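You operate a simulated robot arm through the tools that you are given. There is no shell and no other tool. Be economical: measure what you need, move in short steps, check, and stop when the job is done.

You are at the controls of a simulated robot arm. One attempt, no reset.

JOB
Pour the plant feed into the sprayer, rest the funnel, then cap it.
Fine: empty the green feed jug through the orange funnel, which ends in the funnel rest; the jug goes back. Keep clean things off the floor. Spill a teaspoon at most; pinch, break and dent nothing; leave nothing switched on.

The check looks at the end state, three seconds after you hand in, the way a careful person would. Anything else that was tipped, shoved, dropped, spilled or broken makes it a failure. A push-on lid holds only when it is set on centred and level and pressed home; a screw cap is set on level and turned clockwise until tight.

ROBOT AND FRAMES
A 6-joint arm with a two-finger parallel gripper, fixed in place. Base frame: the origin is at the foot of the arm, x ahead of it, y to its left, z up. Readings come in mm, degrees, newtons and seconds.
With the tool pointing down near the work surface it reaches from about 220 to 660 mm from the base axis. Its first joint turns from -166.0 to 166.0 degrees. Payload 4.1 kg.
Tool frame: the origin (TCP) lies between the finger pads and is the grasp point; the fingertips stand 23 mm ahead of it; z points along the fingers, y is the line along which they close. Largest opening 94 mm; finger width 38, thickness 10; the body of the gripper, 54 by 96 mm, starts 39 mm behind the TCP.
Orientation is told as [roll, pitch, yaw] about the base's x, y, z axes, in that order, counted from this pose: with the fingers straight down and closing along the base's y, the tool's x points along the base's -x, its y along +y and its z along -z.

CONTROLS
- The arm moves only by the tool arm_command. Its argument "motion" is a list of rows, each an object (a shift or turn left out is 0, a gripper value left out holds the last) with "offset": the shift along the tool's x, y, z in mm, a list of three; "turn": the turn, a rotation vector about the tool's x, y, z in degrees, a list of three; "hand": the gripper command, from -1 (fully open) to 1 (shut), values between in proportion. In form: [{"offset": [x, y, z], "turn": [wx, wy, wz], "hand": hand}, ...]. A call has 1 to 20 rows; each row shifts and turns the commanded pose from where the row before left it, along the tool's axes as they then stand. A row lasts 0.2 s, in which the tool goes at most 50 mm and 8.6 degrees; a call with a longer step from one row to the next is refused whole, and so is a gripper value outside its range. Where a pose cannot be reached the arm comes as near as it can. A force on the tool above 40 N (or 10 N above the force at the start of the call, whichever is more), or a blocked arm, ends the call early, and 0.2 s more pass. The fingers move at their own pace (about 45 mm/s each) and stop on an object; they squeeze with about 43 N. The grip force told is the motor's: it shows also when the fingers shut on nothing. Time passes only in rows, and 0.2 s behind the last, so rows that do not move let the fingers close. The reply holds the time, the measured pose of the TCP, the force on the tool along the base axes, the opening and the grip force, in the units named above and with some noise, and new pictures: "show" is both (left out), scene, wrist or none.
- Cameras (640 x 400 px; columns grow to the right, rows downward): "scene" is fixed at [234, 651.9, 1530.9]; the picture's right is [-0.97, -0.24, 0.00], its down [-0.10, 0.40, -0.91] and it looks along [0.22, -0.88, -0.41] (base axes); focal length 355 px, centre (320, 200). "wrist" rides on the gripper at [-39, 0, -44] in the tool frame; the picture's right is [0.00, -1.00, 0.00], its down [0.97, 0.00, -0.24] and it looks along [0.24, 0.00, 0.97] (tool axes); focal length 218 px, centre (320, 200). There is no depth. A picture from a camera that has moved, and an enlarged one, comes with that camera's place and axes in the base frame and with its lens. The place of the scene camera against the robot may be out by one fixed shift of up to 25 mm in any direction.
- lift_body(by): slides the trunk up (or, below 0, down) by that many mm; the arm rides with it, the base frame stays. It gives what a move gives, with no picture.
- close_up(camera, box): a new picture of the part [left, top, right, bottom] of that camera's present view, enlarged. No time passes.
- job_done(): hands the job in; it is judged then, once.

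Work in short steps. Places have to be worked out from the pictures, the camera data and where the tool is seen: move nearer, look again, correct. Check each grasp and each placing, and mend what went wrong. You have 120 turns and 150 pictures in all, those below and enlarged ones among them. Open the gripper and draw the arm clear of the work before you hand the job in, unless the task says otherwise; then end with one line.

The tools are called after ">>>" as name(argument=value, ...) on one line, values as JSON. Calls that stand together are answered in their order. arm_command: Moves the arm, as the interface text tells. Its arguments: {"type":"object","properties":{"motion":{"type":"array","items":{"type":"object","properties":{"offset":{"type":"array","items":{"type":"number"}},"turn":{"type":"array","items":{"type":"number"}},"hand":{"type":"number"}}}},"show":{"type":"string","enum":["both","scene","wrist","none"]}},"required":["motion"]} The other tools are called the same way: lift_body (by) slides the trunk up or down; close_up (camera, box) takes an enlarged picture of a part of a camera's view; job_done () hands the job in.

At the start:

```text
time_s: 0.0
tool_pos: [336.2, -139.8, 1274.2]
tool_rot: [0.0, 0.0, 0.1]
ft_force: [-0.7, 0.0, 0.5]
finger_gap: 93.8
finger_force: 0.0
trunk travel left (down, up): [-500.0, 90.0]
```

scene: 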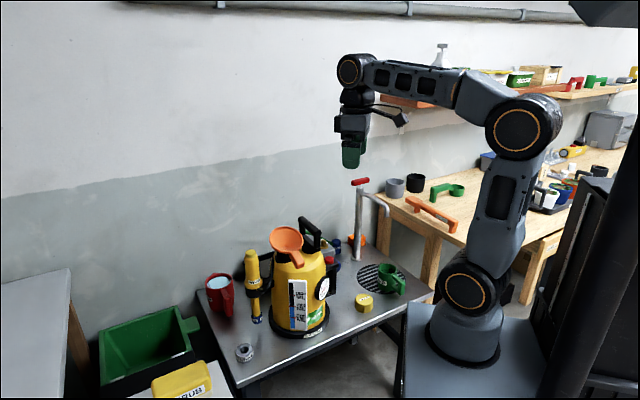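
wrist: 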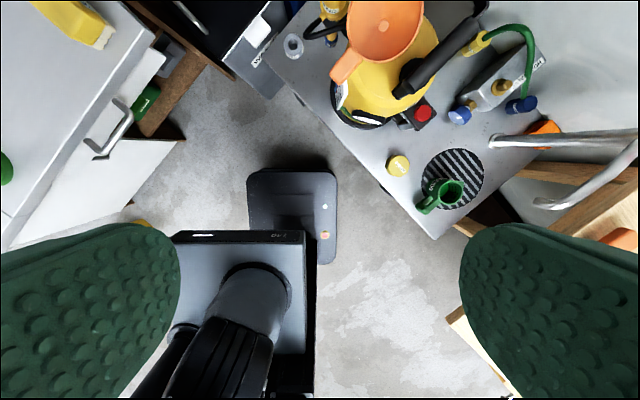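

The scene shows the yellow sprayer with the orange funnel already in it, a green jug on a drain grating, and a yellow cap on the table. I'll enlarge both views to see the details.

>>> close_up(camera="scene", box=[190, 170, 440, 390])

>>> close_up(camera="wrist", box=[240, 0, 640, 250])

>>> close_up(camera="scene", box=[340, 130, 640, 310])

```text
1.82 times, centred on (315, 280) of scene
camera zoom: at [234.0, 651.9, 1530.9], right [-0.97, -0.24, 0.0], down [-0.1, 0.4, -0.91], along [0.22, -0.88, -0.41], focal length 645 px, centre (329, 54)
```

zoom: 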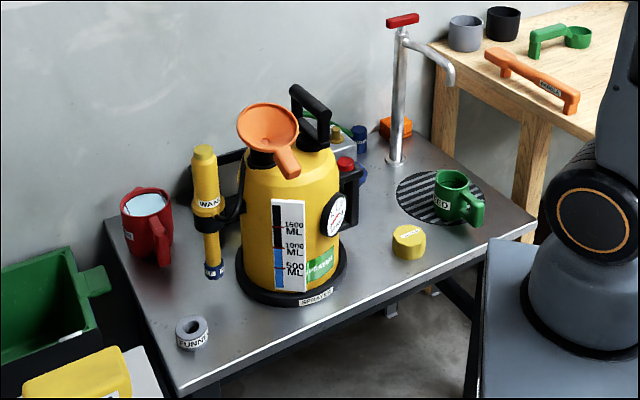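

```text
1.60 times, centred on (440, 125) of wrist
camera zoom: at [374.0, -138.9, 1316.7], right [0.0, -1.0, 0.0], down [-0.97, 0.0, 0.24], along [-0.24, 0.0, -0.97], focal length 349 px, centre (128, 320)
```

zoom: 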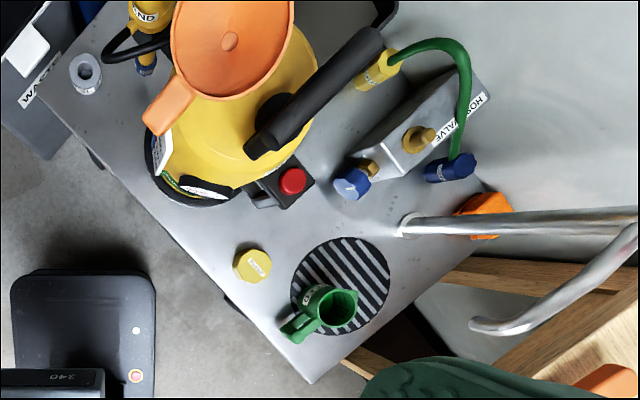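

```text
2.13 times, centred on (490, 220) of scene
camera zoom: at [234.0, 651.9, 1530.9], right [-0.97, -0.24, 0.0], down [-0.1, 0.4, -0.91], along [0.22, -0.88, -0.41], focal length 757 px, centre (-43, 157)
```

zoom: 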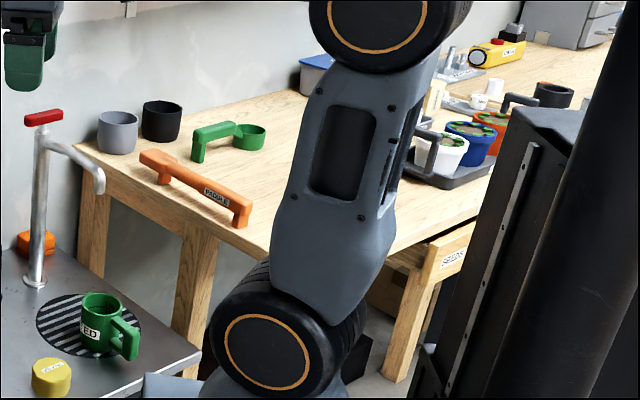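

The "FUNNEL" grey ring is the rest at the near corner. The jug is roughly at (245,-514), the cap at (316,-374) and the funnel near (565,-242, ~920). I'll move the wrist camera closer to refine these.

>>> arm_command(motion=[{"offset": [3, -30, 36], "hand": -1}, {"offset": [3, -30, 36]}, {"offset": [3, -30, 36]}, {"offset": [3, -30, 36]}, {"offset": [3, -30, 36]}, {"offset": [3, -30, 36]}, {"offset": [3, -30, 36]}], show="both")

```text
time_s: 1.6
tool_pos: [315.5, -350.9, 1020.5]
tool_rot: [0.0, 0.0, 0.0]
ft_force: [-0.2, -0.5, -0.1]
finger_gap: 94.0
finger_force: 0.1
trunk travel left (down, up): [-500.0, 90.0]
camera wrist: at [352.2, -349.3, 1063.4], right [0.0, -1.0, 0.0], down [-0.97, 0.0, 0.24], along [-0.24, 0.0, -0.97], focal length 218 px, centre (320, 200)
```

scene: 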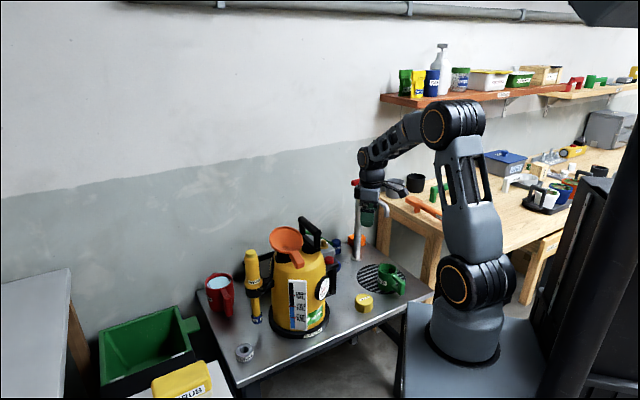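
wrist: 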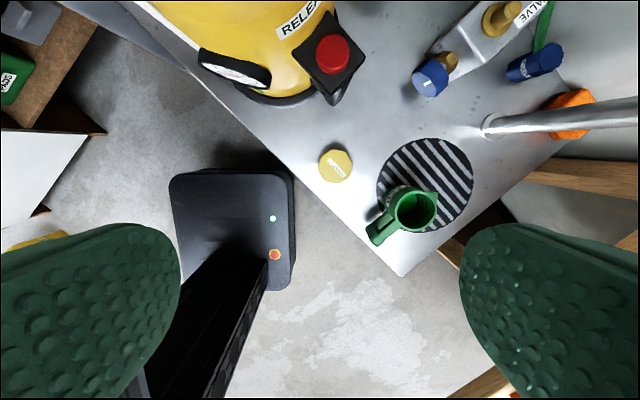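

Enlarging the jug and cap from this viewpoint.

>>> close_up(camera="wrist", box=[300, 120, 500, 260])

>>> close_up(camera="scene", box=[340, 240, 420, 320])

>>> close_up(camera="scene", box=[235, 205, 345, 345])

```text
2.86 times, centred on (400, 190) of wrist
camera zoom: at [352.2, -349.3, 1063.4], right [0.0, -1.0, 0.0], down [-0.97, 0.0, 0.24], along [-0.24, 0.0, -0.97], focal length 624 px, centre (91, 229)
```

zoom: 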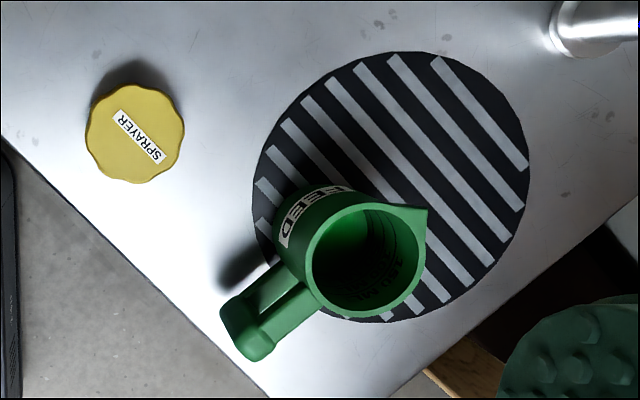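

```text
5.00 times, centred on (380, 280) of scene
camera zoom: at [234.0, 651.9, 1530.9], right [-0.97, -0.24, 0.0], down [-0.1, 0.4, -0.91], along [0.22, -0.88, -0.41], focal length 1775 px, centre (20, -200)
```

zoom: 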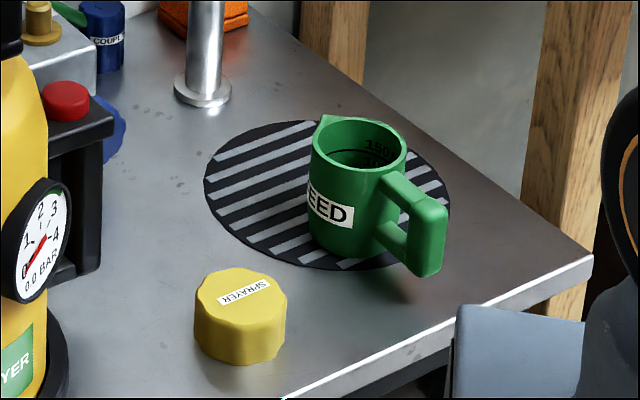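

```text
2.86 times, centred on (290, 275) of scene
camera zoom: at [234.0, 651.9, 1530.9], right [-0.97, -0.24, 0.0], down [-0.1, 0.4, -0.91], along [0.22, -0.88, -0.41], focal length 1014 px, centre (406, -14)
```

zoom: 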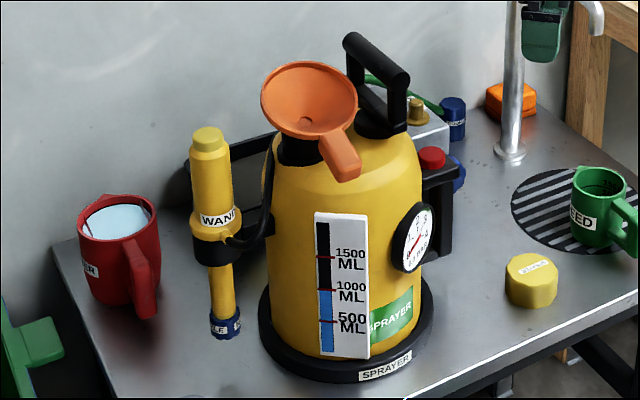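

Best estimate is jug centre ≈ (242,-517), rim z≈697, about 73 mm across, with its handle pointing towards the base. I'll grasp the handle's upright bar with the fingers horizontal, so I first yaw to -52° and pitch the fingers level at this safe height.

>>> arm_command(motion=[{"turn": [0, 0, 7.43]}, {"turn": [0, 0, 7.43]}, {"turn": [0, 0, 7.43]}, {"turn": [0, 0, 7.43]}, {"turn": [0, 0, 7.43]}, {"turn": [0, 0, 7.43]}, {"turn": [0, 0, 7.43]}, {"turn": [0, -8.18, 0]}, {"turn": [0, -8.18, 0]}, {"turn": [0, -8.18, 0]}, {"turn": [0, -8.18, 0]}, {"turn": [0, -8.18, 0]}, {"turn": [0, -8.18, 0]}, {"turn": [0, -8.18, 0]}, {"turn": [0, -8.18, 0]}, {"turn": [0, -8.18, 0]}, {"turn": [0, -8.18, 0]}, {"turn": [0, -8.2, 0]}], show="both")

```text
time_s: 5.4
tool_pos: [314.7, -350.4, 1020.5]
tool_rot: [161.1, -89.9, 146.9]
ft_force: [-0.1, -0.2, -0.4]
finger_gap: 93.9
finger_force: 0.0
out of reach, approached as far as the arm can: row 13
trunk travel left (down, up): [-500.0, 90.0]
camera wrist: at [287.1, -314.5, 1059.2], right [-0.79, -0.62, 0.0], down [-0.15, 0.19, -0.97], along [0.6, -0.76, -0.24], focal length 218 px, centre (320, 200)
```

scene: 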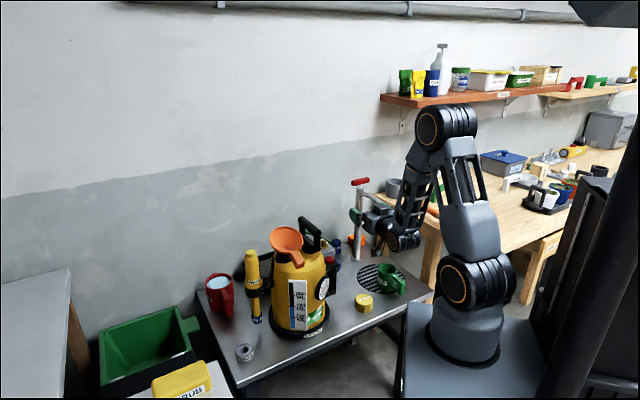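
wrist: 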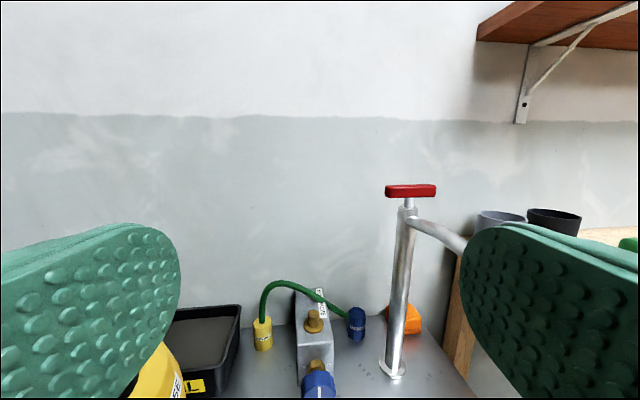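

The fingers are level and point along about (0.61,-0.79). I'll shift sideways to the pre-grasp line behind the jug's handle, still high up.

>>> arm_command(motion=[{"offset": [0, -40, -15]}, {"offset": [0, -40, -15]}, {"offset": [0, -40, -15]}, {"offset": [0, -41, -16]}], show="none")

>>> lift_body(by=-220)

>>> arm_command(motion=[{"offset": [0, 0, 0]}], show="both")

```text
time_s: 6.4
tool_pos: [154.6, -405.9, 1021.1]
tool_rot: [22.0, -90.0, -73.9]
ft_force: [-0.1, 0.1, 0.3]
finger_gap: 93.8
finger_force: 0.1
out of reach, approached as far as the arm can: row 1
trunk travel left (down, up): [-500.0, 90.0]
```

```text
time_s: 8.7
tool_pos: [155.4, -405.7, 800.7]
tool_rot: [134.2, -90.1, 173.8]
ft_force: [0.6, 0.3, 0.1]
finger_gap: 94.1
finger_force: 0.1
trunk travel left (down, up): [-280.0, 310.0]
```

```text
time_s: 9.1
tool_pos: [155.2, -405.3, 802.0]
tool_rot: [78.1, -90.0, -130.0]
ft_force: [0.6, -0.5, 0.6]
finger_gap: 94.1
finger_force: 0.1
trunk travel left (down, up): [-280.0, 310.0]
camera wrist: at [127.1, -370.1, 839.8], right [-0.79, -0.62, 0.0], down [-0.15, 0.19, -0.97], along [0.6, -0.76, -0.24], focal length 218 px, centre (320, 200)
```

scene: 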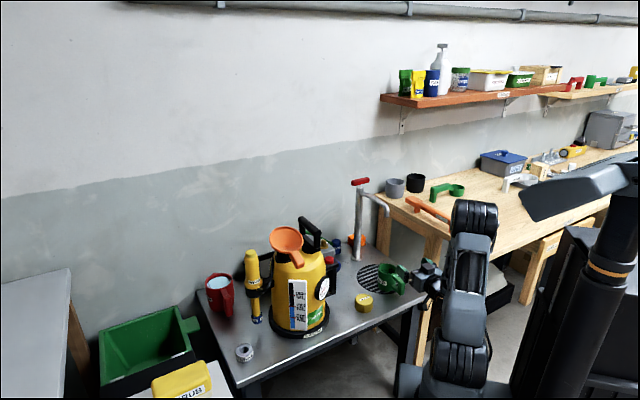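
wrist: 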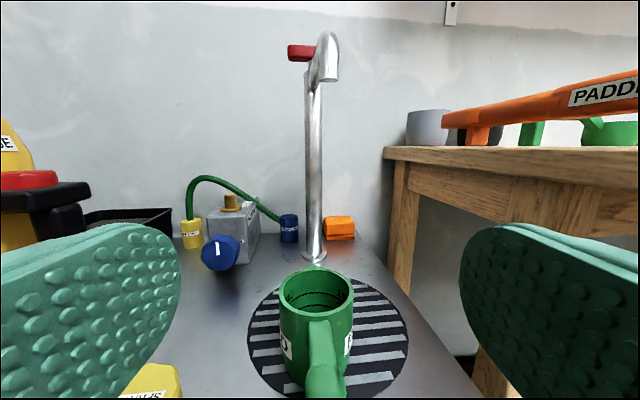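

The jug sits almost straight ahead with its handle facing me. I'll zoom in to measure the handle height and the alignment.

>>> close_up(camera="wrist", box=[220, 250, 420, 400])

>>> close_up(camera="scene", box=[350, 230, 460, 320])

```text
2.67 times, centred on (320, 325) of wrist
camera zoom: at [127.1, -370.1, 839.8], right [-0.79, -0.62, 0.0], down [-0.15, 0.19, -0.97], along [0.6, -0.76, -0.24], focal length 582 px, centre (320, -133)
```

zoom: 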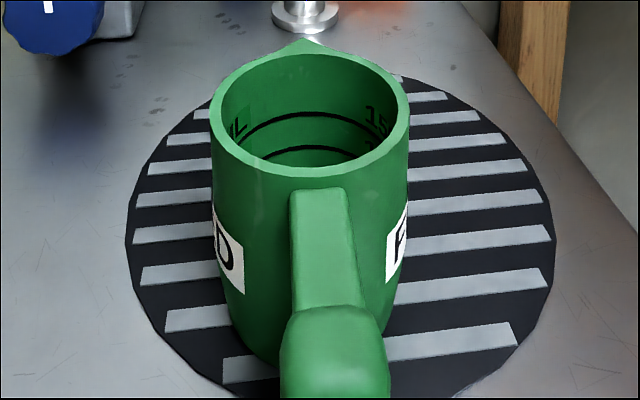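

```text
4.44 times, centred on (405, 275) of scene
camera zoom: at [234.0, 651.9, 1530.9], right [-0.97, -0.24, 0.0], down [-0.1, 0.4, -0.91], along [0.22, -0.88, -0.41], focal length 1577 px, centre (-58, -133)
```

zoom: 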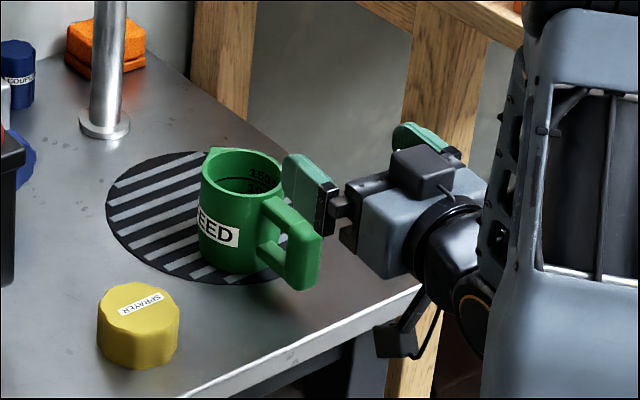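

Handle bar works out at ≈(196,-462) and jug centre ≈(248,-517), so I need about 5.5° more yaw. I'll align sideways, then lower with the trunk to handle height.

>>> arm_command(motion=[{"turn": [-5.5, 0, 0]}, {"offset": [0, -10.4, 0]}], show="none")

>>> lift_body(by=-100)

>>> arm_command(motion=[{"offset": [17, 0, 0]}, {"offset": [17, 0, 0]}], show="both")

```text
time_s: 9.7
tool_pos: [147.3, -411.6, 801.5]
tool_rot: [10.7, -90.0, -57.2]
ft_force: [-1.0, -0.4, -0.3]
finger_gap: 93.9
finger_force: 0.0
trunk travel left (down, up): [-280.0, 310.0]
```

```text
time_s: 11.1
tool_pos: [147.3, -414.1, 702.0]
tool_rot: [171.4, -89.9, 142.1]
ft_force: [-0.1, -0.6, -0.4]
finger_gap: 94.1
finger_force: 0.1
trunk travel left (down, up): [-180.0, 410.0]
```

```text
time_s: 11.7
tool_pos: [146.2, -413.4, 667.5]
tool_rot: [-108.2, -90.0, 61.7]
ft_force: [0.0, 0.5, -0.1]
finger_gap: 94.1
finger_force: 0.0
trunk travel left (down, up): [-180.0, 410.0]
camera wrist: at [115.4, -380.5, 706.5], right [-0.72, -0.69, 0.0], down [-0.17, 0.17, -0.97], along [0.67, -0.7, -0.24], focal length 218 px, centre (320, 200)
```

scene: 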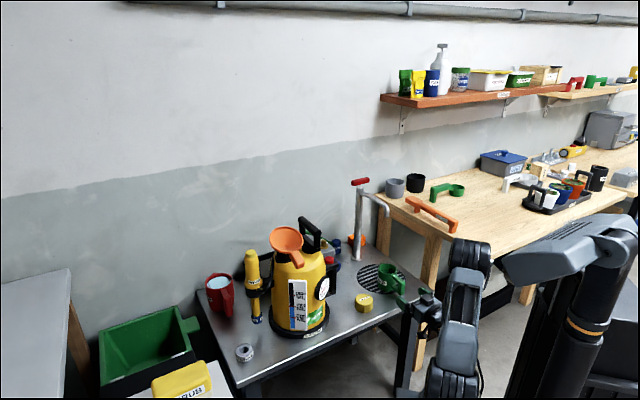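
wrist: 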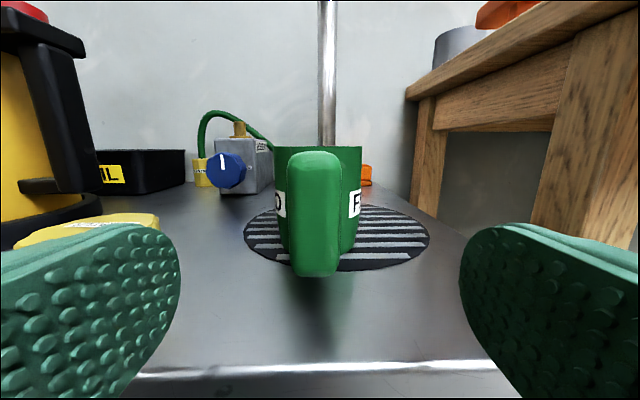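

The jug handle is centred to within 2 mm and its bar lies ≈60 mm ahead, spanning z 642–704. I advance 58 mm with the fingers open and check.

>>> arm_command(motion=[{"offset": [0, 1.8, 20]}, {"offset": [0, 0, 20]}, {"offset": [0, 0, 17]}], show="both")

>>> close_up(camera="scene", box=[350, 230, 460, 320])

```text
time_s: 12.5
tool_pos: [186.9, -451.5, 669.7]
tool_rot: [153.6, -90.0, 159.9]
ft_force: [0.1, 1.0, -0.2]
finger_gap: 94.1
finger_force: 0.1
trunk travel left (down, up): [-180.0, 410.0]
camera wrist: at [155.7, -420.3, 707.9], right [-0.72, -0.69, 0.0], down [-0.17, 0.17, -0.97], along [0.67, -0.7, -0.24], focal length 218 px, centre (320, 200)
```

scene: 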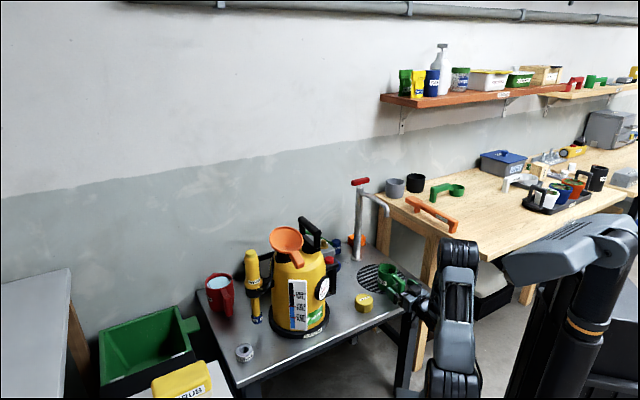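
wrist: 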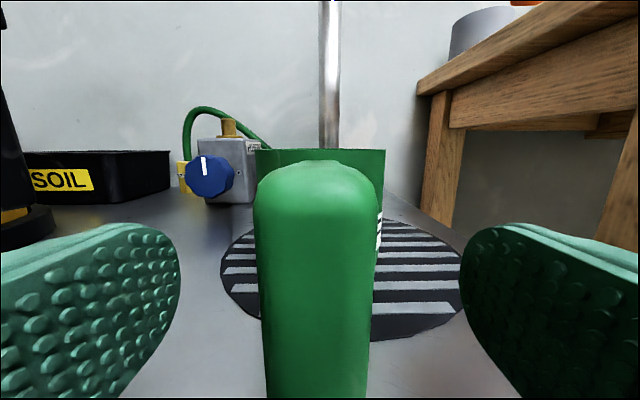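

```text
4.44 times, centred on (405, 275) of scene
camera zoom: at [234.0, 651.9, 1530.9], right [-0.97, -0.24, 0.0], down [-0.1, 0.4, -0.91], along [0.22, -0.88, -0.41], focal length 1577 px, centre (-58, -133)
```

zoom: 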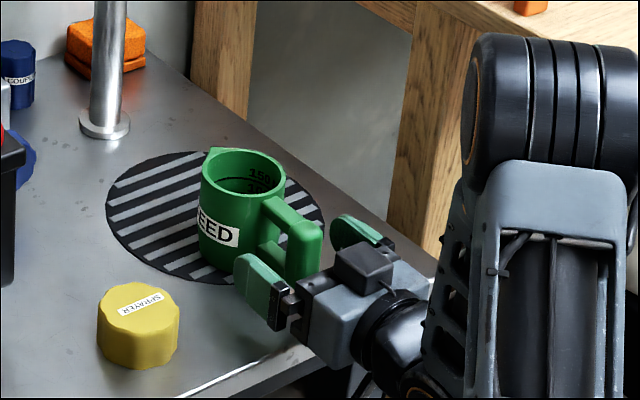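

The bar's outer face is about 3 mm ahead of the TCP. I advance 10 mm more, nudge 1 mm left, then close on it.

>>> arm_command(motion=[{"offset": [0, 1, 10]}, {"hand": 1}, {"hand": 1}, {"hand": 1}, {"hand": 1}, {"hand": 1}, {"hand": 1}], show="both")

```text
time_s: 14.1
tool_pos: [193.3, -459.5, 668.2]
tool_rot: [-176.8, -90.0, 130.3]
ft_force: [-0.4, 0.0, 0.7]
finger_gap: 24.5
finger_force: 43.1
trunk travel left (down, up): [-180.0, 410.0]
camera wrist: at [163.2, -426.6, 707.4], right [-0.73, -0.69, 0.0], down [-0.17, 0.17, -0.97], along [0.67, -0.7, -0.24], focal length 218 px, centre (320, 200)
```

scene: 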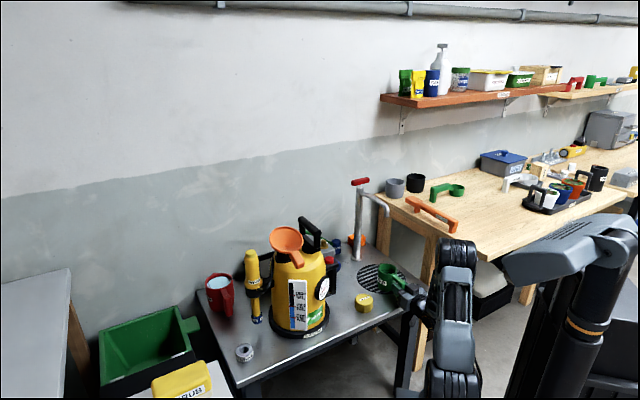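
wrist: 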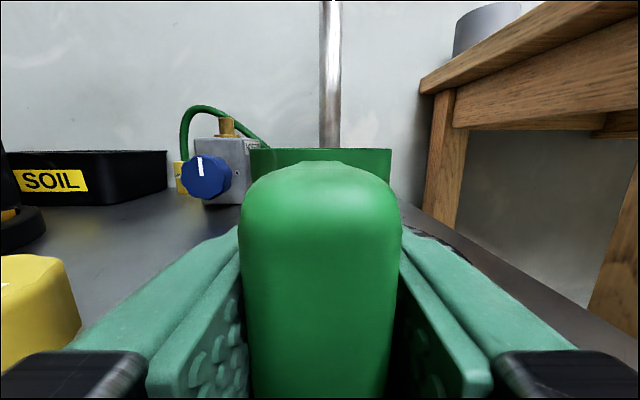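

The grip holds at 24.5 mm. I lift gently 40 mm.

>>> arm_command(motion=[{"offset": [-5, 0, 0]}, {"offset": [-10, 0, 0]}, {"offset": [-10, 0, 0]}, {"offset": [-10, 0, 0]}, {"offset": [-5, 0, 0]}, {}], show="wrist")

>>> lift_body(by=300)

>>> arm_command(motion=[{}], show="both")

```text
time_s: 15.5
tool_pos: [194.7, -459.0, 708.2]
tool_rot: [43.0, -89.9, -89.6]
ft_force: [0.3, 0.1, -1.1]
finger_gap: 24.5
finger_force: 43.3
trunk travel left (down, up): [-180.0, 410.0]
camera wrist: at [163.2, -426.3, 746.1], right [-0.72, -0.69, 0.0], down [-0.17, 0.17, -0.97], along [0.67, -0.7, -0.24], focal length 218 px, centre (320, 200)
```

wrist: 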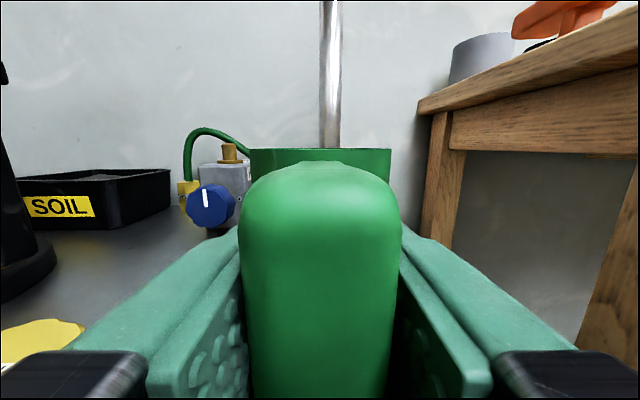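

```text
time_s: 18.5
tool_pos: [195.0, -458.8, 1007.6]
tool_rot: [35.3, -90.0, -81.8]
ft_force: [0.2, -0.3, -0.7]
finger_gap: 24.4
finger_force: 42.8
trunk travel left (down, up): [-480.0, 110.0]
```

```text
time_s: 18.9
tool_pos: [193.4, -458.8, 1008.2]
tool_rot: [21.7, -90.1, -68.2]
ft_force: [-0.5, 0.3, -1.9]
finger_gap: 24.6
finger_force: 42.6
trunk travel left (down, up): [-480.0, 110.0]
camera wrist: at [163.1, -426.3, 1046.0], right [-0.72, -0.69, 0.0], down [-0.17, 0.17, -0.97], along [0.67, -0.7, -0.24], focal length 218 px, centre (320, 200)
```

scene: 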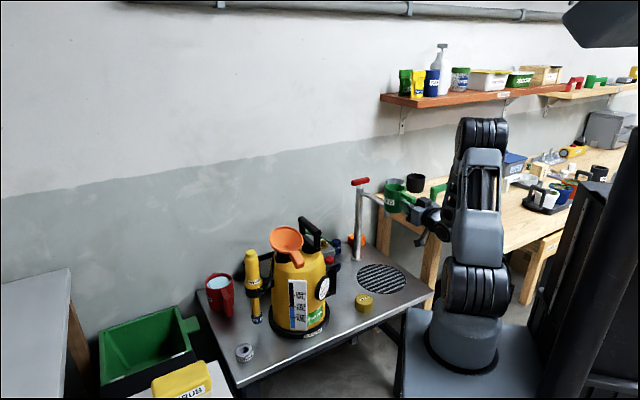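
wrist: 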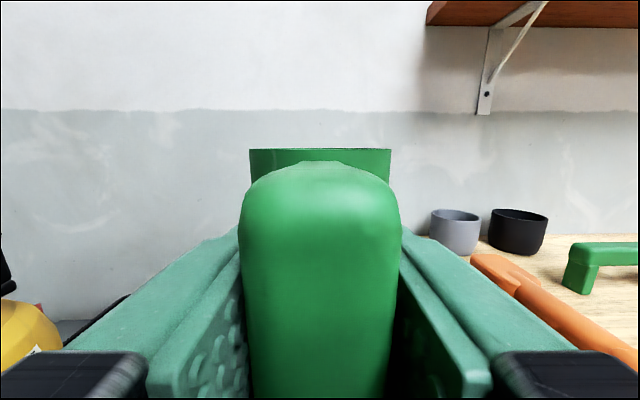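

The jug is lifted and held level. I yaw about 30° toward the sprayer here to get a side look at the funnel with the wrist camera.

>>> arm_command(motion=[{"turn": [-5, 0, 0]}, {"turn": [-5, 0, 0]}, {"turn": [-5, 0, 0]}, {"turn": [-5, 0, 0]}, {"turn": [-5, 0, 0]}, {"turn": [-5, 0, 0]}, {}], show="wrist")

>>> close_up(camera="wrist", box=[0, 130, 260, 290])

```text
time_s: 20.5
tool_pos: [194.2, -459.0, 1007.9]
tool_rot: [85.4, -89.9, -101.8]
ft_force: [0.6, 0.4, -1.0]
finger_gap: 24.6
finger_force: 43.4
trunk travel left (down, up): [-480.0, 110.0]
camera wrist: at [151.2, -445.9, 1045.4], right [-0.28, -0.96, 0.0], down [-0.23, 0.07, -0.97], along [0.93, -0.27, -0.24], focal length 218 px, centre (320, 200)
```

wrist: 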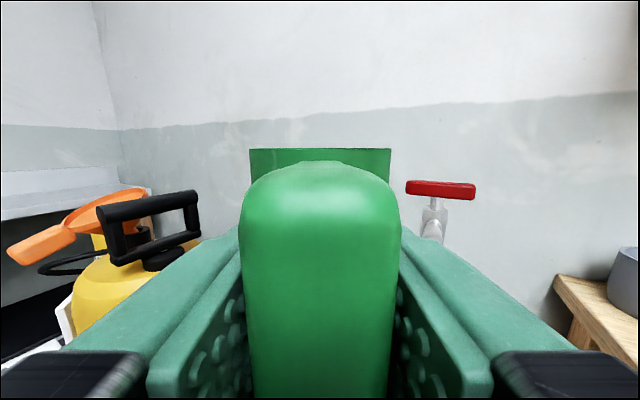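

```text
2.46 times, centred on (130, 210) of wrist
camera zoom: at [151.2, -445.9, 1045.4], right [-0.28, -0.96, 0.0], down [-0.23, 0.07, -0.97], along [0.93, -0.27, -0.24], focal length 537 px, centre (788, 175)
```

zoom: 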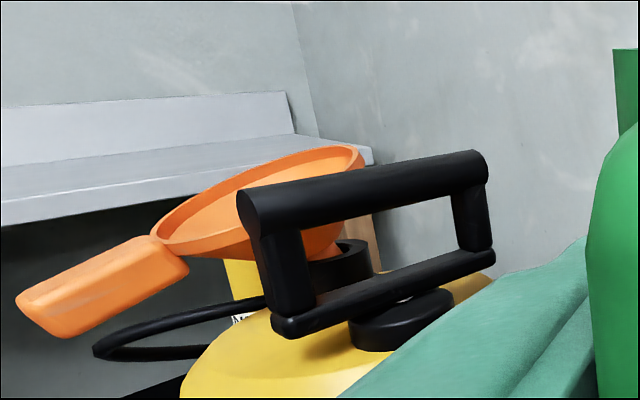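

The funnel leans slightly toward its tab: the low rim edge is ≈(508,-197,947) and the rim centre ≈(548,-237,958). The sprayer handle tops out at ~975. I'll raise the jug to TCP z 1060, restore yaw, and carry it level to just short of the funnel.

>>> arm_command(motion=[{"offset": [-9, 0, 0], "turn": [5, 0, 0]}, {"offset": [-9, 0, 0], "turn": [5, 0, 0]}, {"offset": [-9, 0, 0], "turn": [5, 0, 0]}, {"offset": [-9, 0, 0], "turn": [5, 0, 0]}, {"offset": [-9, 0, 0], "turn": [5, 0, 0]}, {"offset": [-9, 0, 0], "turn": [5, 0, 0]}, {"offset": [0, 15, -4]}, {"offset": [0, 28, -6]}, {"offset": [0, 32, -6]}, {"offset": [0, 33, -6]}, {"offset": [0, 33, -6]}, {"offset": [0, 33, -6]}, {"offset": [0, 33, -6]}, {"offset": [0, 33, -6]}, {"offset": [0, 33, -6]}, {"offset": [0, 33, -6]}, {"offset": [0, 33, -5]}, {"offset": [0, 28, -5]}, {"offset": [0, 15, -2]}], show="both")

>>> close_up(camera="scene", box=[230, 150, 390, 290])

```text
time_s: 24.5
tool_pos: [453.8, -194.1, 1064.5]
tool_rot: [-44.9, -90.1, -1.5]
ft_force: [0.5, -0.9, -1.1]
finger_gap: 24.4
finger_force: 42.6
out of reach, approached as far as the arm can: row 10, 11, 12, 13, 14, 15
trunk travel left (down, up): [-480.0, 110.0]
camera wrist: at [423.3, -161.2, 1103.2], right [-0.72, -0.69, 0.0], down [-0.17, 0.17, -0.97], along [0.67, -0.7, -0.24], focal length 218 px, centre (320, 200)
```

scene: 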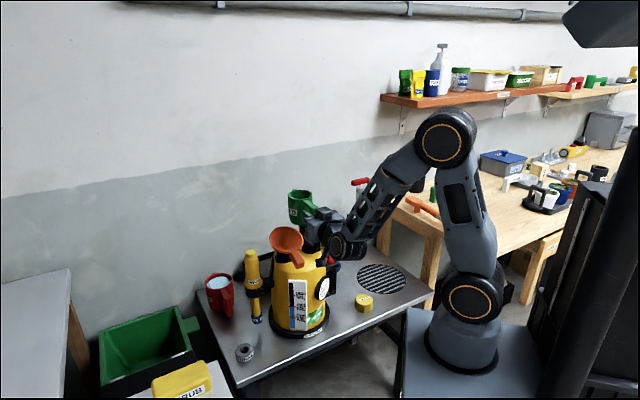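
wrist: 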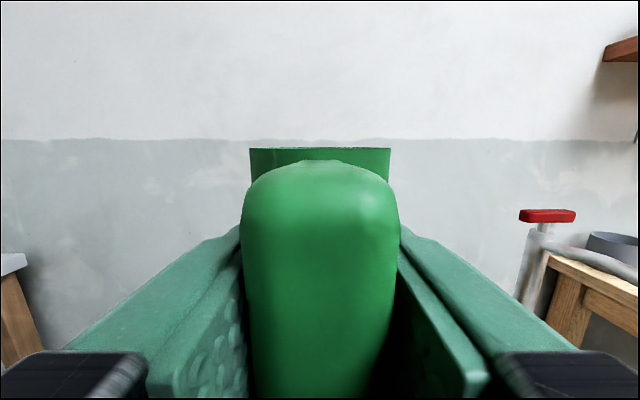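

```text
2.86 times, centred on (310, 220) of scene
camera zoom: at [234.0, 651.9, 1530.9], right [-0.97, -0.24, 0.0], down [-0.1, 0.4, -0.91], along [0.22, -0.88, -0.41], focal length 1014 px, centre (349, 143)
```

zoom: 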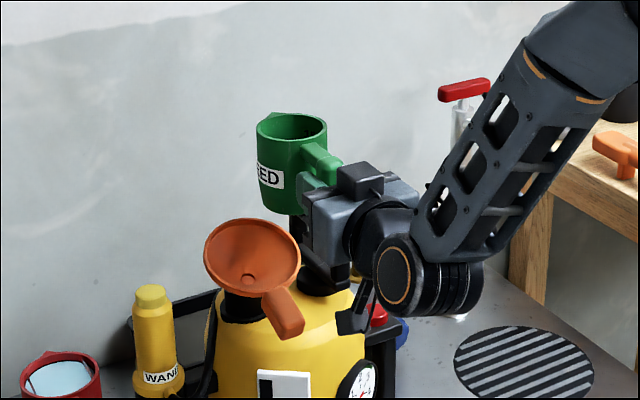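

The jug is still level and the arm was near its inner reach limit. Yawing the tool about 20° toward radial swings the spout nearly over the funnel; I'll also raise it 20 mm.

>>> arm_command(motion=[{"offset": [-7, 0, 0], "turn": [-5, 0, 0]}, {"offset": [-7, 0, 0], "turn": [-5, 0, 0]}, {"offset": [-7, 0, 0], "turn": [-5, 0, 0]}, {"turn": [-5, 0, 0]}, {}], show="both")

>>> close_up(camera="scene", box=[230, 150, 390, 290])

```text
time_s: 25.7
tool_pos: [453.3, -194.3, 1085.1]
tool_rot: [16.0, -90.1, -42.4]
ft_force: [0.1, -1.0, -0.5]
finger_gap: 24.4
finger_force: 43.1
trunk travel left (down, up): [-480.0, 110.0]
camera wrist: at [413.1, -173.7, 1123.9], right [-0.44, -0.9, 0.0], down [-0.22, 0.11, -0.97], along [0.87, -0.43, -0.24], focal length 218 px, centre (320, 200)
```

scene: 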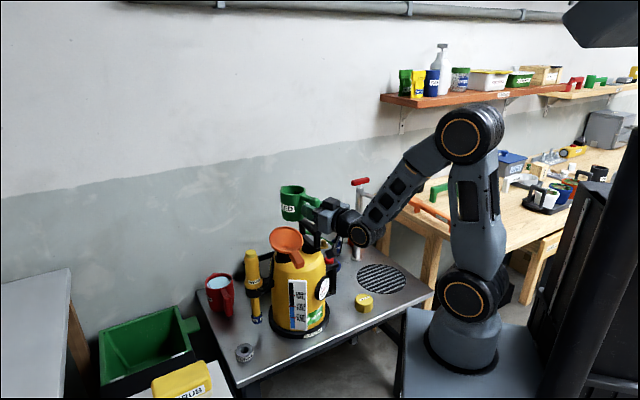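
wrist: 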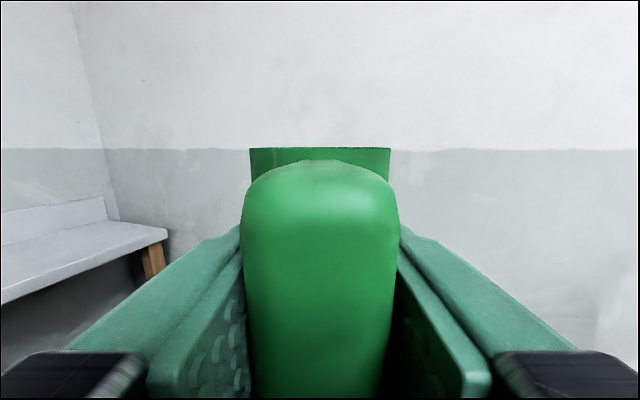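

```text
2.86 times, centred on (310, 220) of scene
camera zoom: at [234.0, 651.9, 1530.9], right [-0.97, -0.24, 0.0], down [-0.1, 0.4, -0.91], along [0.22, -0.88, -0.41], focal length 1014 px, centre (349, 143)
```

zoom: 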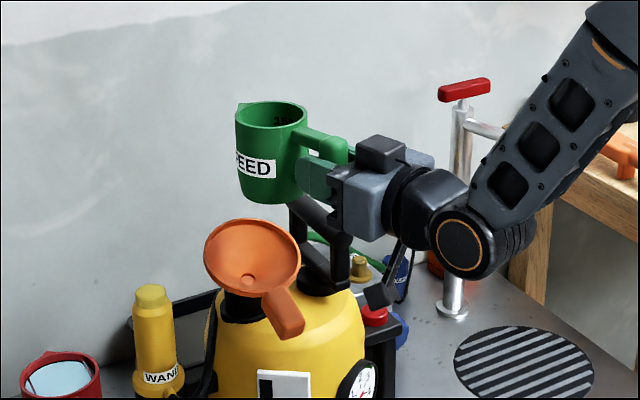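

Projecting the known spout point calibrates the scene camera at about (+10,+15) px. With that, the rim centre comes out ≈(550,-237,957), consistent with my estimate. I'll tilt to 30°, still above the liquid's flow angle, while pulling the spout back over the funnel's near half.

>>> arm_command(motion=[{"offset": [2.8, 1, -5.5], "turn": [0, 5, 0]}, {"offset": [3.3, 1, -5.2], "turn": [0, 5, 0]}, {"offset": [3.7, 1, -4.9], "turn": [0, 5, 0]}, {"offset": [4.1, 0, -4.6], "turn": [0, 5, 0]}, {"offset": [4.5, 0, -4.2], "turn": [0, 5, 0]}, {"offset": [4.9, 0, -3.8], "turn": [0, 5, 0]}, {}], show="both")

>>> close_up(camera="scene", box=[230, 150, 390, 290])

```text
time_s: 27.3
tool_pos: [423.7, -176.4, 1070.5]
tool_rot: [-0.1, -59.9, -26.5]
ft_force: [0.3, -0.4, -1.6]
finger_gap: 24.6
finger_force: 43.0
trunk travel left (down, up): [-480.0, 110.0]
camera wrist: at [406.8, -167.2, 1124.6], right [-0.45, -0.9, 0.0], down [-0.62, 0.31, -0.72], along [0.64, -0.32, -0.69], focal length 218 px, centre (320, 200)
```

scene: 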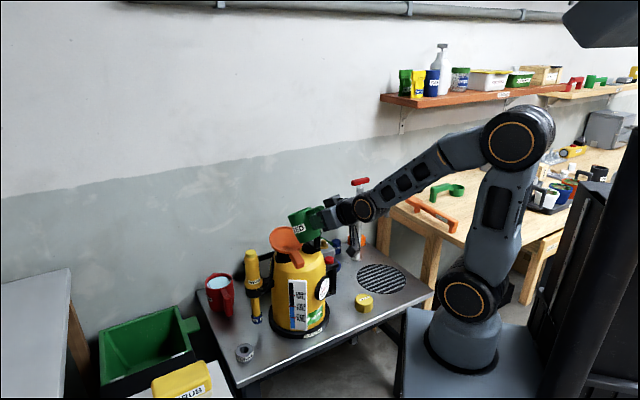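
wrist: 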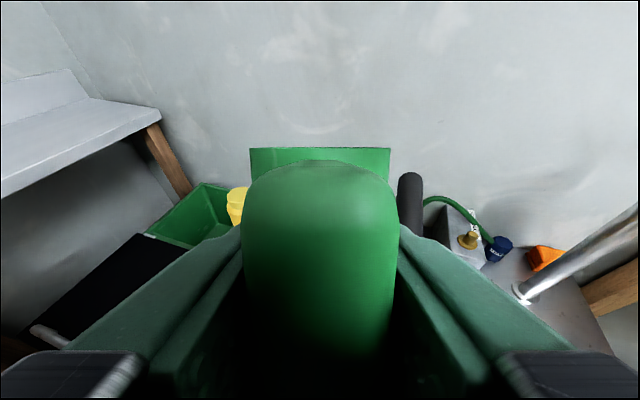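

```text
2.86 times, centred on (310, 220) of scene
camera zoom: at [234.0, 651.9, 1530.9], right [-0.97, -0.24, 0.0], down [-0.1, 0.4, -0.91], along [0.22, -0.88, -0.41], focal length 1014 px, centre (349, 143)
```

zoom: 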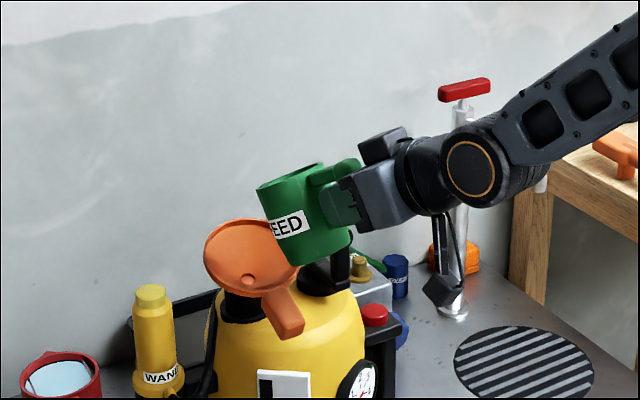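

Spout tip is at ≈(535,-232,1042), inside the funnel's outline, and the jug base clears the tab. I continue slowly to 45° then 60°, holding the spout over the bowl.

>>> arm_command(motion=[{"offset": [-2.1, 0, 1.3], "turn": [0, 3, 0]}, {"offset": [-2.1, 0, 1.3], "turn": [0, 3, 0]}, {"offset": [-2.1, 0, 1.3], "turn": [0, 3, 0]}, {"offset": [-2.1, 0, 1.3], "turn": [0, 3, 0]}, {"offset": [-2.1, 0, 1.3], "turn": [0, 3, 0]}, {}], show="scene")

>>> close_up(camera="scene", box=[230, 170, 370, 290])

```text
time_s: 28.7
tool_pos: [434.3, -181.9, 1073.3]
tool_rot: [0.0, -44.9, -26.5]
ft_force: [0.3, 0.0, -1.7]
finger_gap: 24.5
finger_force: 42.5
trunk travel left (down, up): [-480.0, 110.0]
```

scene: 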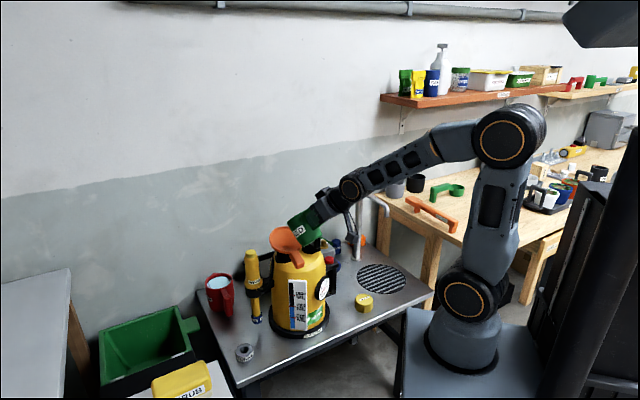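

```text
3.33 times, centred on (300, 230) of scene
camera zoom: at [234.0, 651.9, 1530.9], right [-0.97, -0.24, 0.0], down [-0.1, 0.4, -0.91], along [0.22, -0.88, -0.41], focal length 1183 px, centre (387, 100)
```

zoom: 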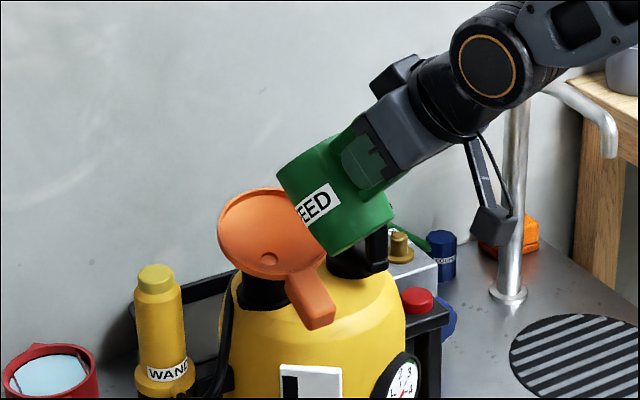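

Spout tip is at (535,-232,1014) with no liquid out yet and all clear. I tilt on to 60°, slowly.

>>> arm_command(motion=[{"offset": [-4.5, 0, 0.5], "turn": [0, 3, 0]}, {"offset": [-4.5, 0, 0.5], "turn": [0, 3, 0]}, {"offset": [-4.5, 0, 0.5], "turn": [0, 3, 0]}, {"offset": [-4.5, 0, 0.5], "turn": [0, 3, 0]}, {"offset": [-4.5, 0, 0.5], "turn": [0, 3, 0]}, {}, {}], show="scene")

>>> close_up(camera="scene", box=[230, 170, 370, 340])

```text
time_s: 30.3
tool_pos: [452.1, -191.0, 1086.5]
tool_rot: [0.0, -30.1, -26.5]
ft_force: [-0.4, 0.3, -0.9]
finger_gap: 24.5
finger_force: 43.2
trunk travel left (down, up): [-480.0, 110.0]
```

scene: 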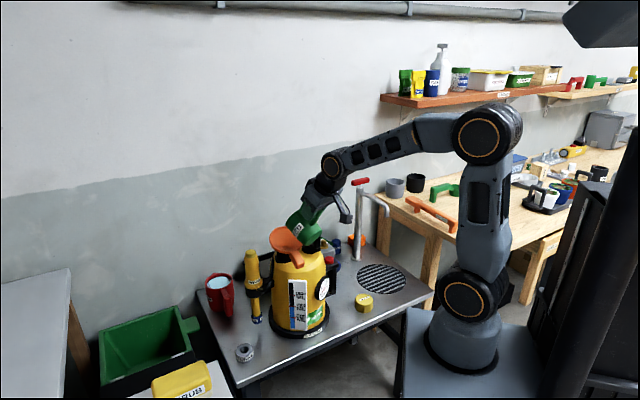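

```text
2.35 times, centred on (300, 255) of scene
camera zoom: at [234.0, 651.9, 1530.9], right [-0.97, -0.24, 0.0], down [-0.1, 0.4, -0.91], along [0.22, -0.88, -0.41], focal length 835 px, centre (367, 71)
```

zoom: 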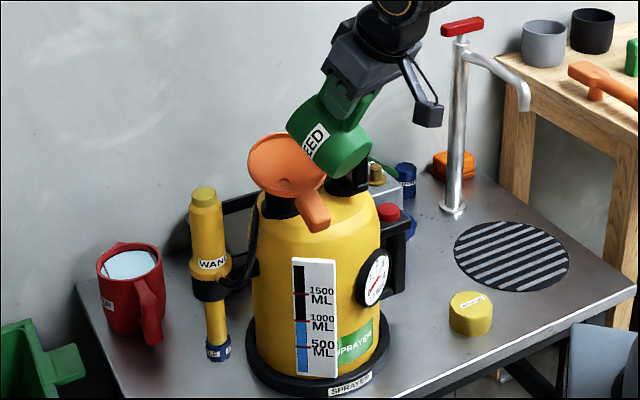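

Still clear at 60°. I continue to 75° then 90° with pauses.

>>> arm_command(motion=[{"offset": [-6, 0, -1], "turn": [0, 3, 0]}, {}, {"offset": [-6, 0, -1], "turn": [0, 3, 0]}, {}, {"offset": [-6, 0, -1], "turn": [0, 3, 0]}, {}, {"offset": [-6, 0, -1], "turn": [0, 3, 0]}, {}, {"offset": [-6, 0, -1], "turn": [0, 3, 0]}, {}, {}], show="none")

>>> close_up(camera="scene", box=[230, 170, 370, 340])

```text
time_s: 32.7
tool_pos: [474.9, -200.6, 1103.2]
tool_rot: [0.0, -15.0, -26.5]
ft_force: [0.6, -0.1, 0.0]
finger_gap: 24.6
finger_force: 43.3
trunk travel left (down, up): [-480.0, 110.0]
```

```text
2.35 times, centred on (300, 255) of scene
camera zoom: at [234.0, 651.9, 1530.9], right [-0.97, -0.24, 0.0], down [-0.1, 0.4, -0.91], along [0.22, -0.88, -0.41], focal length 835 px, centre (367, 71)
```

zoom: 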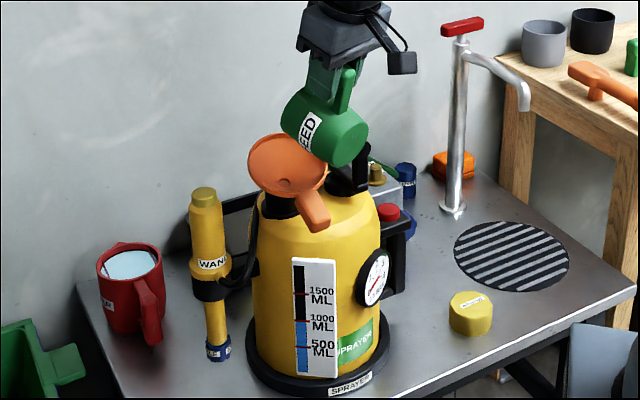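

Spout remains at (536,-231,995). I continue to 90° and then 105°, pausing to drain.

>>> arm_command(motion=[{"offset": [-6.4, 0, -1.9], "turn": [0, 3, 0]}, {}, {"offset": [-6.4, 0, -1.9], "turn": [0, 3, 0]}, {}, {"offset": [-6.4, 0, -1.9], "turn": [0, 3, 0]}, {}, {"offset": [-6.4, 0, -1.9], "turn": [0, 3, 0]}, {}, {"offset": [-6.4, 0, -1.9], "turn": [0, 3, 0]}, {}, {}], show="none")

>>> close_up(camera="scene", box=[230, 170, 370, 340])

>>> arm_command(motion=[{"offset": [-6.4, 0, -1.9], "turn": [0, 3, 0]}, {}, {"offset": [-6.4, 0, -1.9], "turn": [0, 3, 0]}, {}, {"offset": [-6.4, 0, -1.9], "turn": [0, 3, 0]}, {}, {"offset": [-6.4, 0, -1.9], "turn": [0, 3, 0]}, {}, {"offset": [-6.4, 0, -1.9], "turn": [0, 3, 0]}, {}, {}], show="scene")

>>> close_up(camera="scene", box=[230, 170, 370, 340])

```text
time_s: 35.1
tool_pos: [502.9, -214.8, 1117.1]
tool_rot: [-0.1, 0.0, -26.5]
ft_force: [-0.3, -0.3, 0.0]
finger_gap: 24.2
finger_force: 43.0
trunk travel left (down, up): [-480.0, 110.0]
```

```text
2.35 times, centred on (300, 255) of scene
camera zoom: at [234.0, 651.9, 1530.9], right [-0.97, -0.24, 0.0], down [-0.1, 0.4, -0.91], along [0.22, -0.88, -0.41], focal length 835 px, centre (367, 71)
```

zoom: 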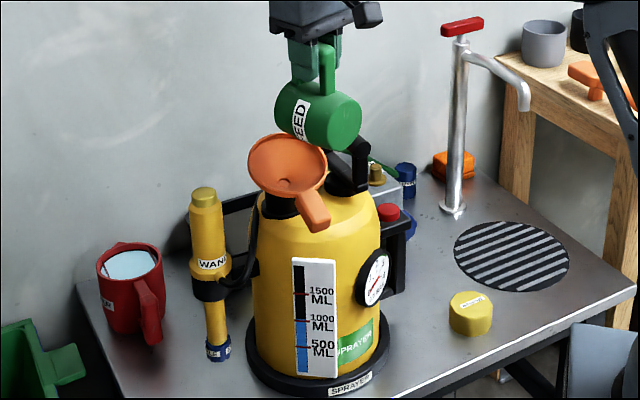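

```text
time_s: 37.5
tool_pos: [529.7, -228.8, 1123.8]
tool_rot: [0.1, 14.9, -26.5]
ft_force: [0.8, -0.2, 0.4]
finger_gap: 24.7
finger_force: 43.0
trunk travel left (down, up): [-480.0, 110.0]
```

scene: 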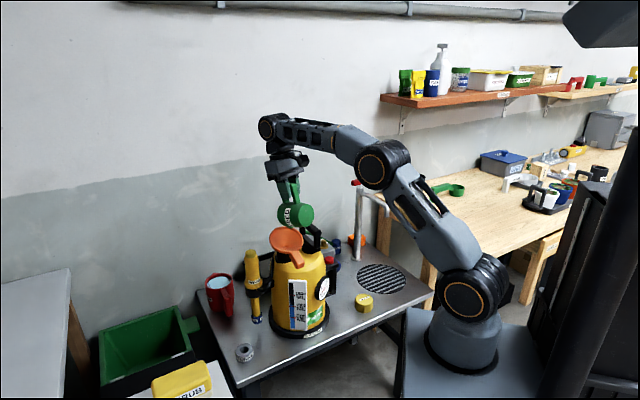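

```text
2.35 times, centred on (300, 255) of scene
camera zoom: at [234.0, 651.9, 1530.9], right [-0.97, -0.24, 0.0], down [-0.1, 0.4, -0.91], along [0.22, -0.88, -0.41], focal length 835 px, centre (367, 71)
```

zoom: 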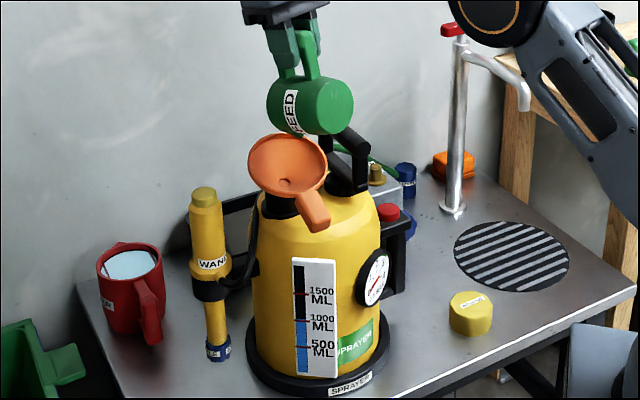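

At 105° the spout is still over the bowl. I tip to 123° and hold for the last drops, zooming on the gauge.

>>> arm_command(motion=[{"offset": [-6.4, 0, -1.9], "turn": [0, 3, 0]}, {}, {"offset": [-6.4, 0, -1.9], "turn": [0, 3, 0]}, {}, {"offset": [-6.4, 0, -1.9], "turn": [0, 3, 0]}, {}, {"offset": [-6.4, 0, -1.9], "turn": [0, 3, 0]}, {}, {"offset": [-6.4, 0, -1.9], "turn": [0, 3, 0]}, {"offset": [-6.4, 0, -1.9], "turn": [0, 3, 0]}, {}, {}, {}, {}, {}, {}, {}, {}, {}, {}], show="both")

>>> close_up(camera="scene", box=[260, 170, 340, 340])

```text
time_s: 41.7
tool_pos: [508.4, -218.0, 1073.8]
tool_rot: [0.1, 32.8, -26.6]
ft_force: [-0.2, 0.6, -1.3]
finger_gap: 24.5
finger_force: 43.0
out of reach, approached as far as the arm can: row 3, 5, 7, 9, 10
trunk travel left (down, up): [-480.0, 110.0]
camera wrist: at [558.3, -242.8, 1089.3], right [-0.45, -0.9, 0.0], down [-0.61, 0.31, 0.73], along [-0.65, 0.32, -0.69], focal length 218 px, centre (320, 200)
```

scene: 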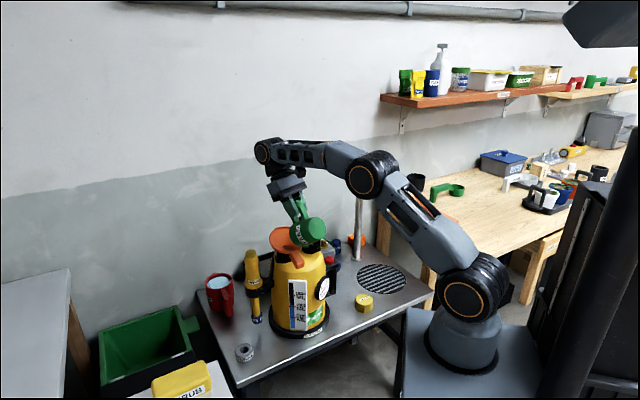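
wrist: 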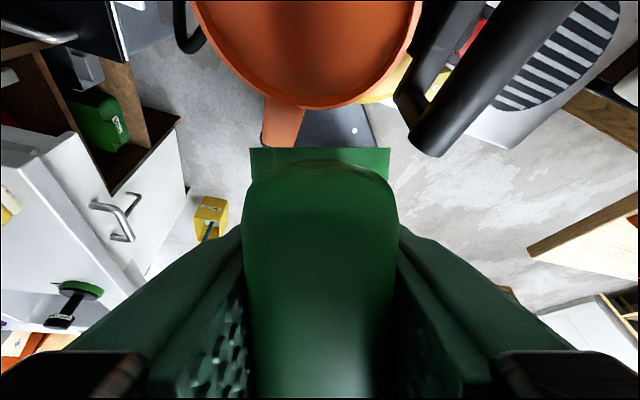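

```text
2.35 times, centred on (300, 255) of scene
camera zoom: at [234.0, 651.9, 1530.9], right [-0.97, -0.24, 0.0], down [-0.1, 0.4, -0.91], along [0.22, -0.88, -0.41], focal length 835 px, centre (367, 71)
```

zoom: 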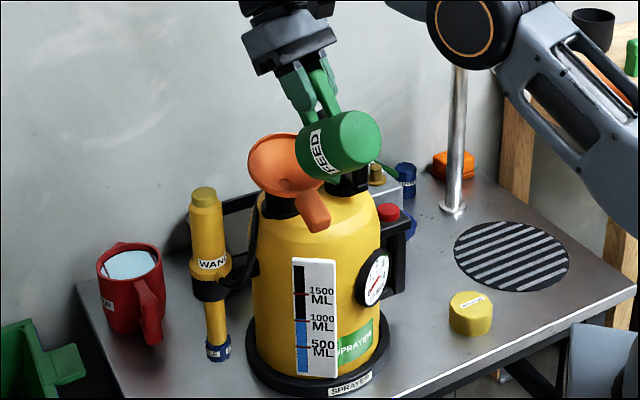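

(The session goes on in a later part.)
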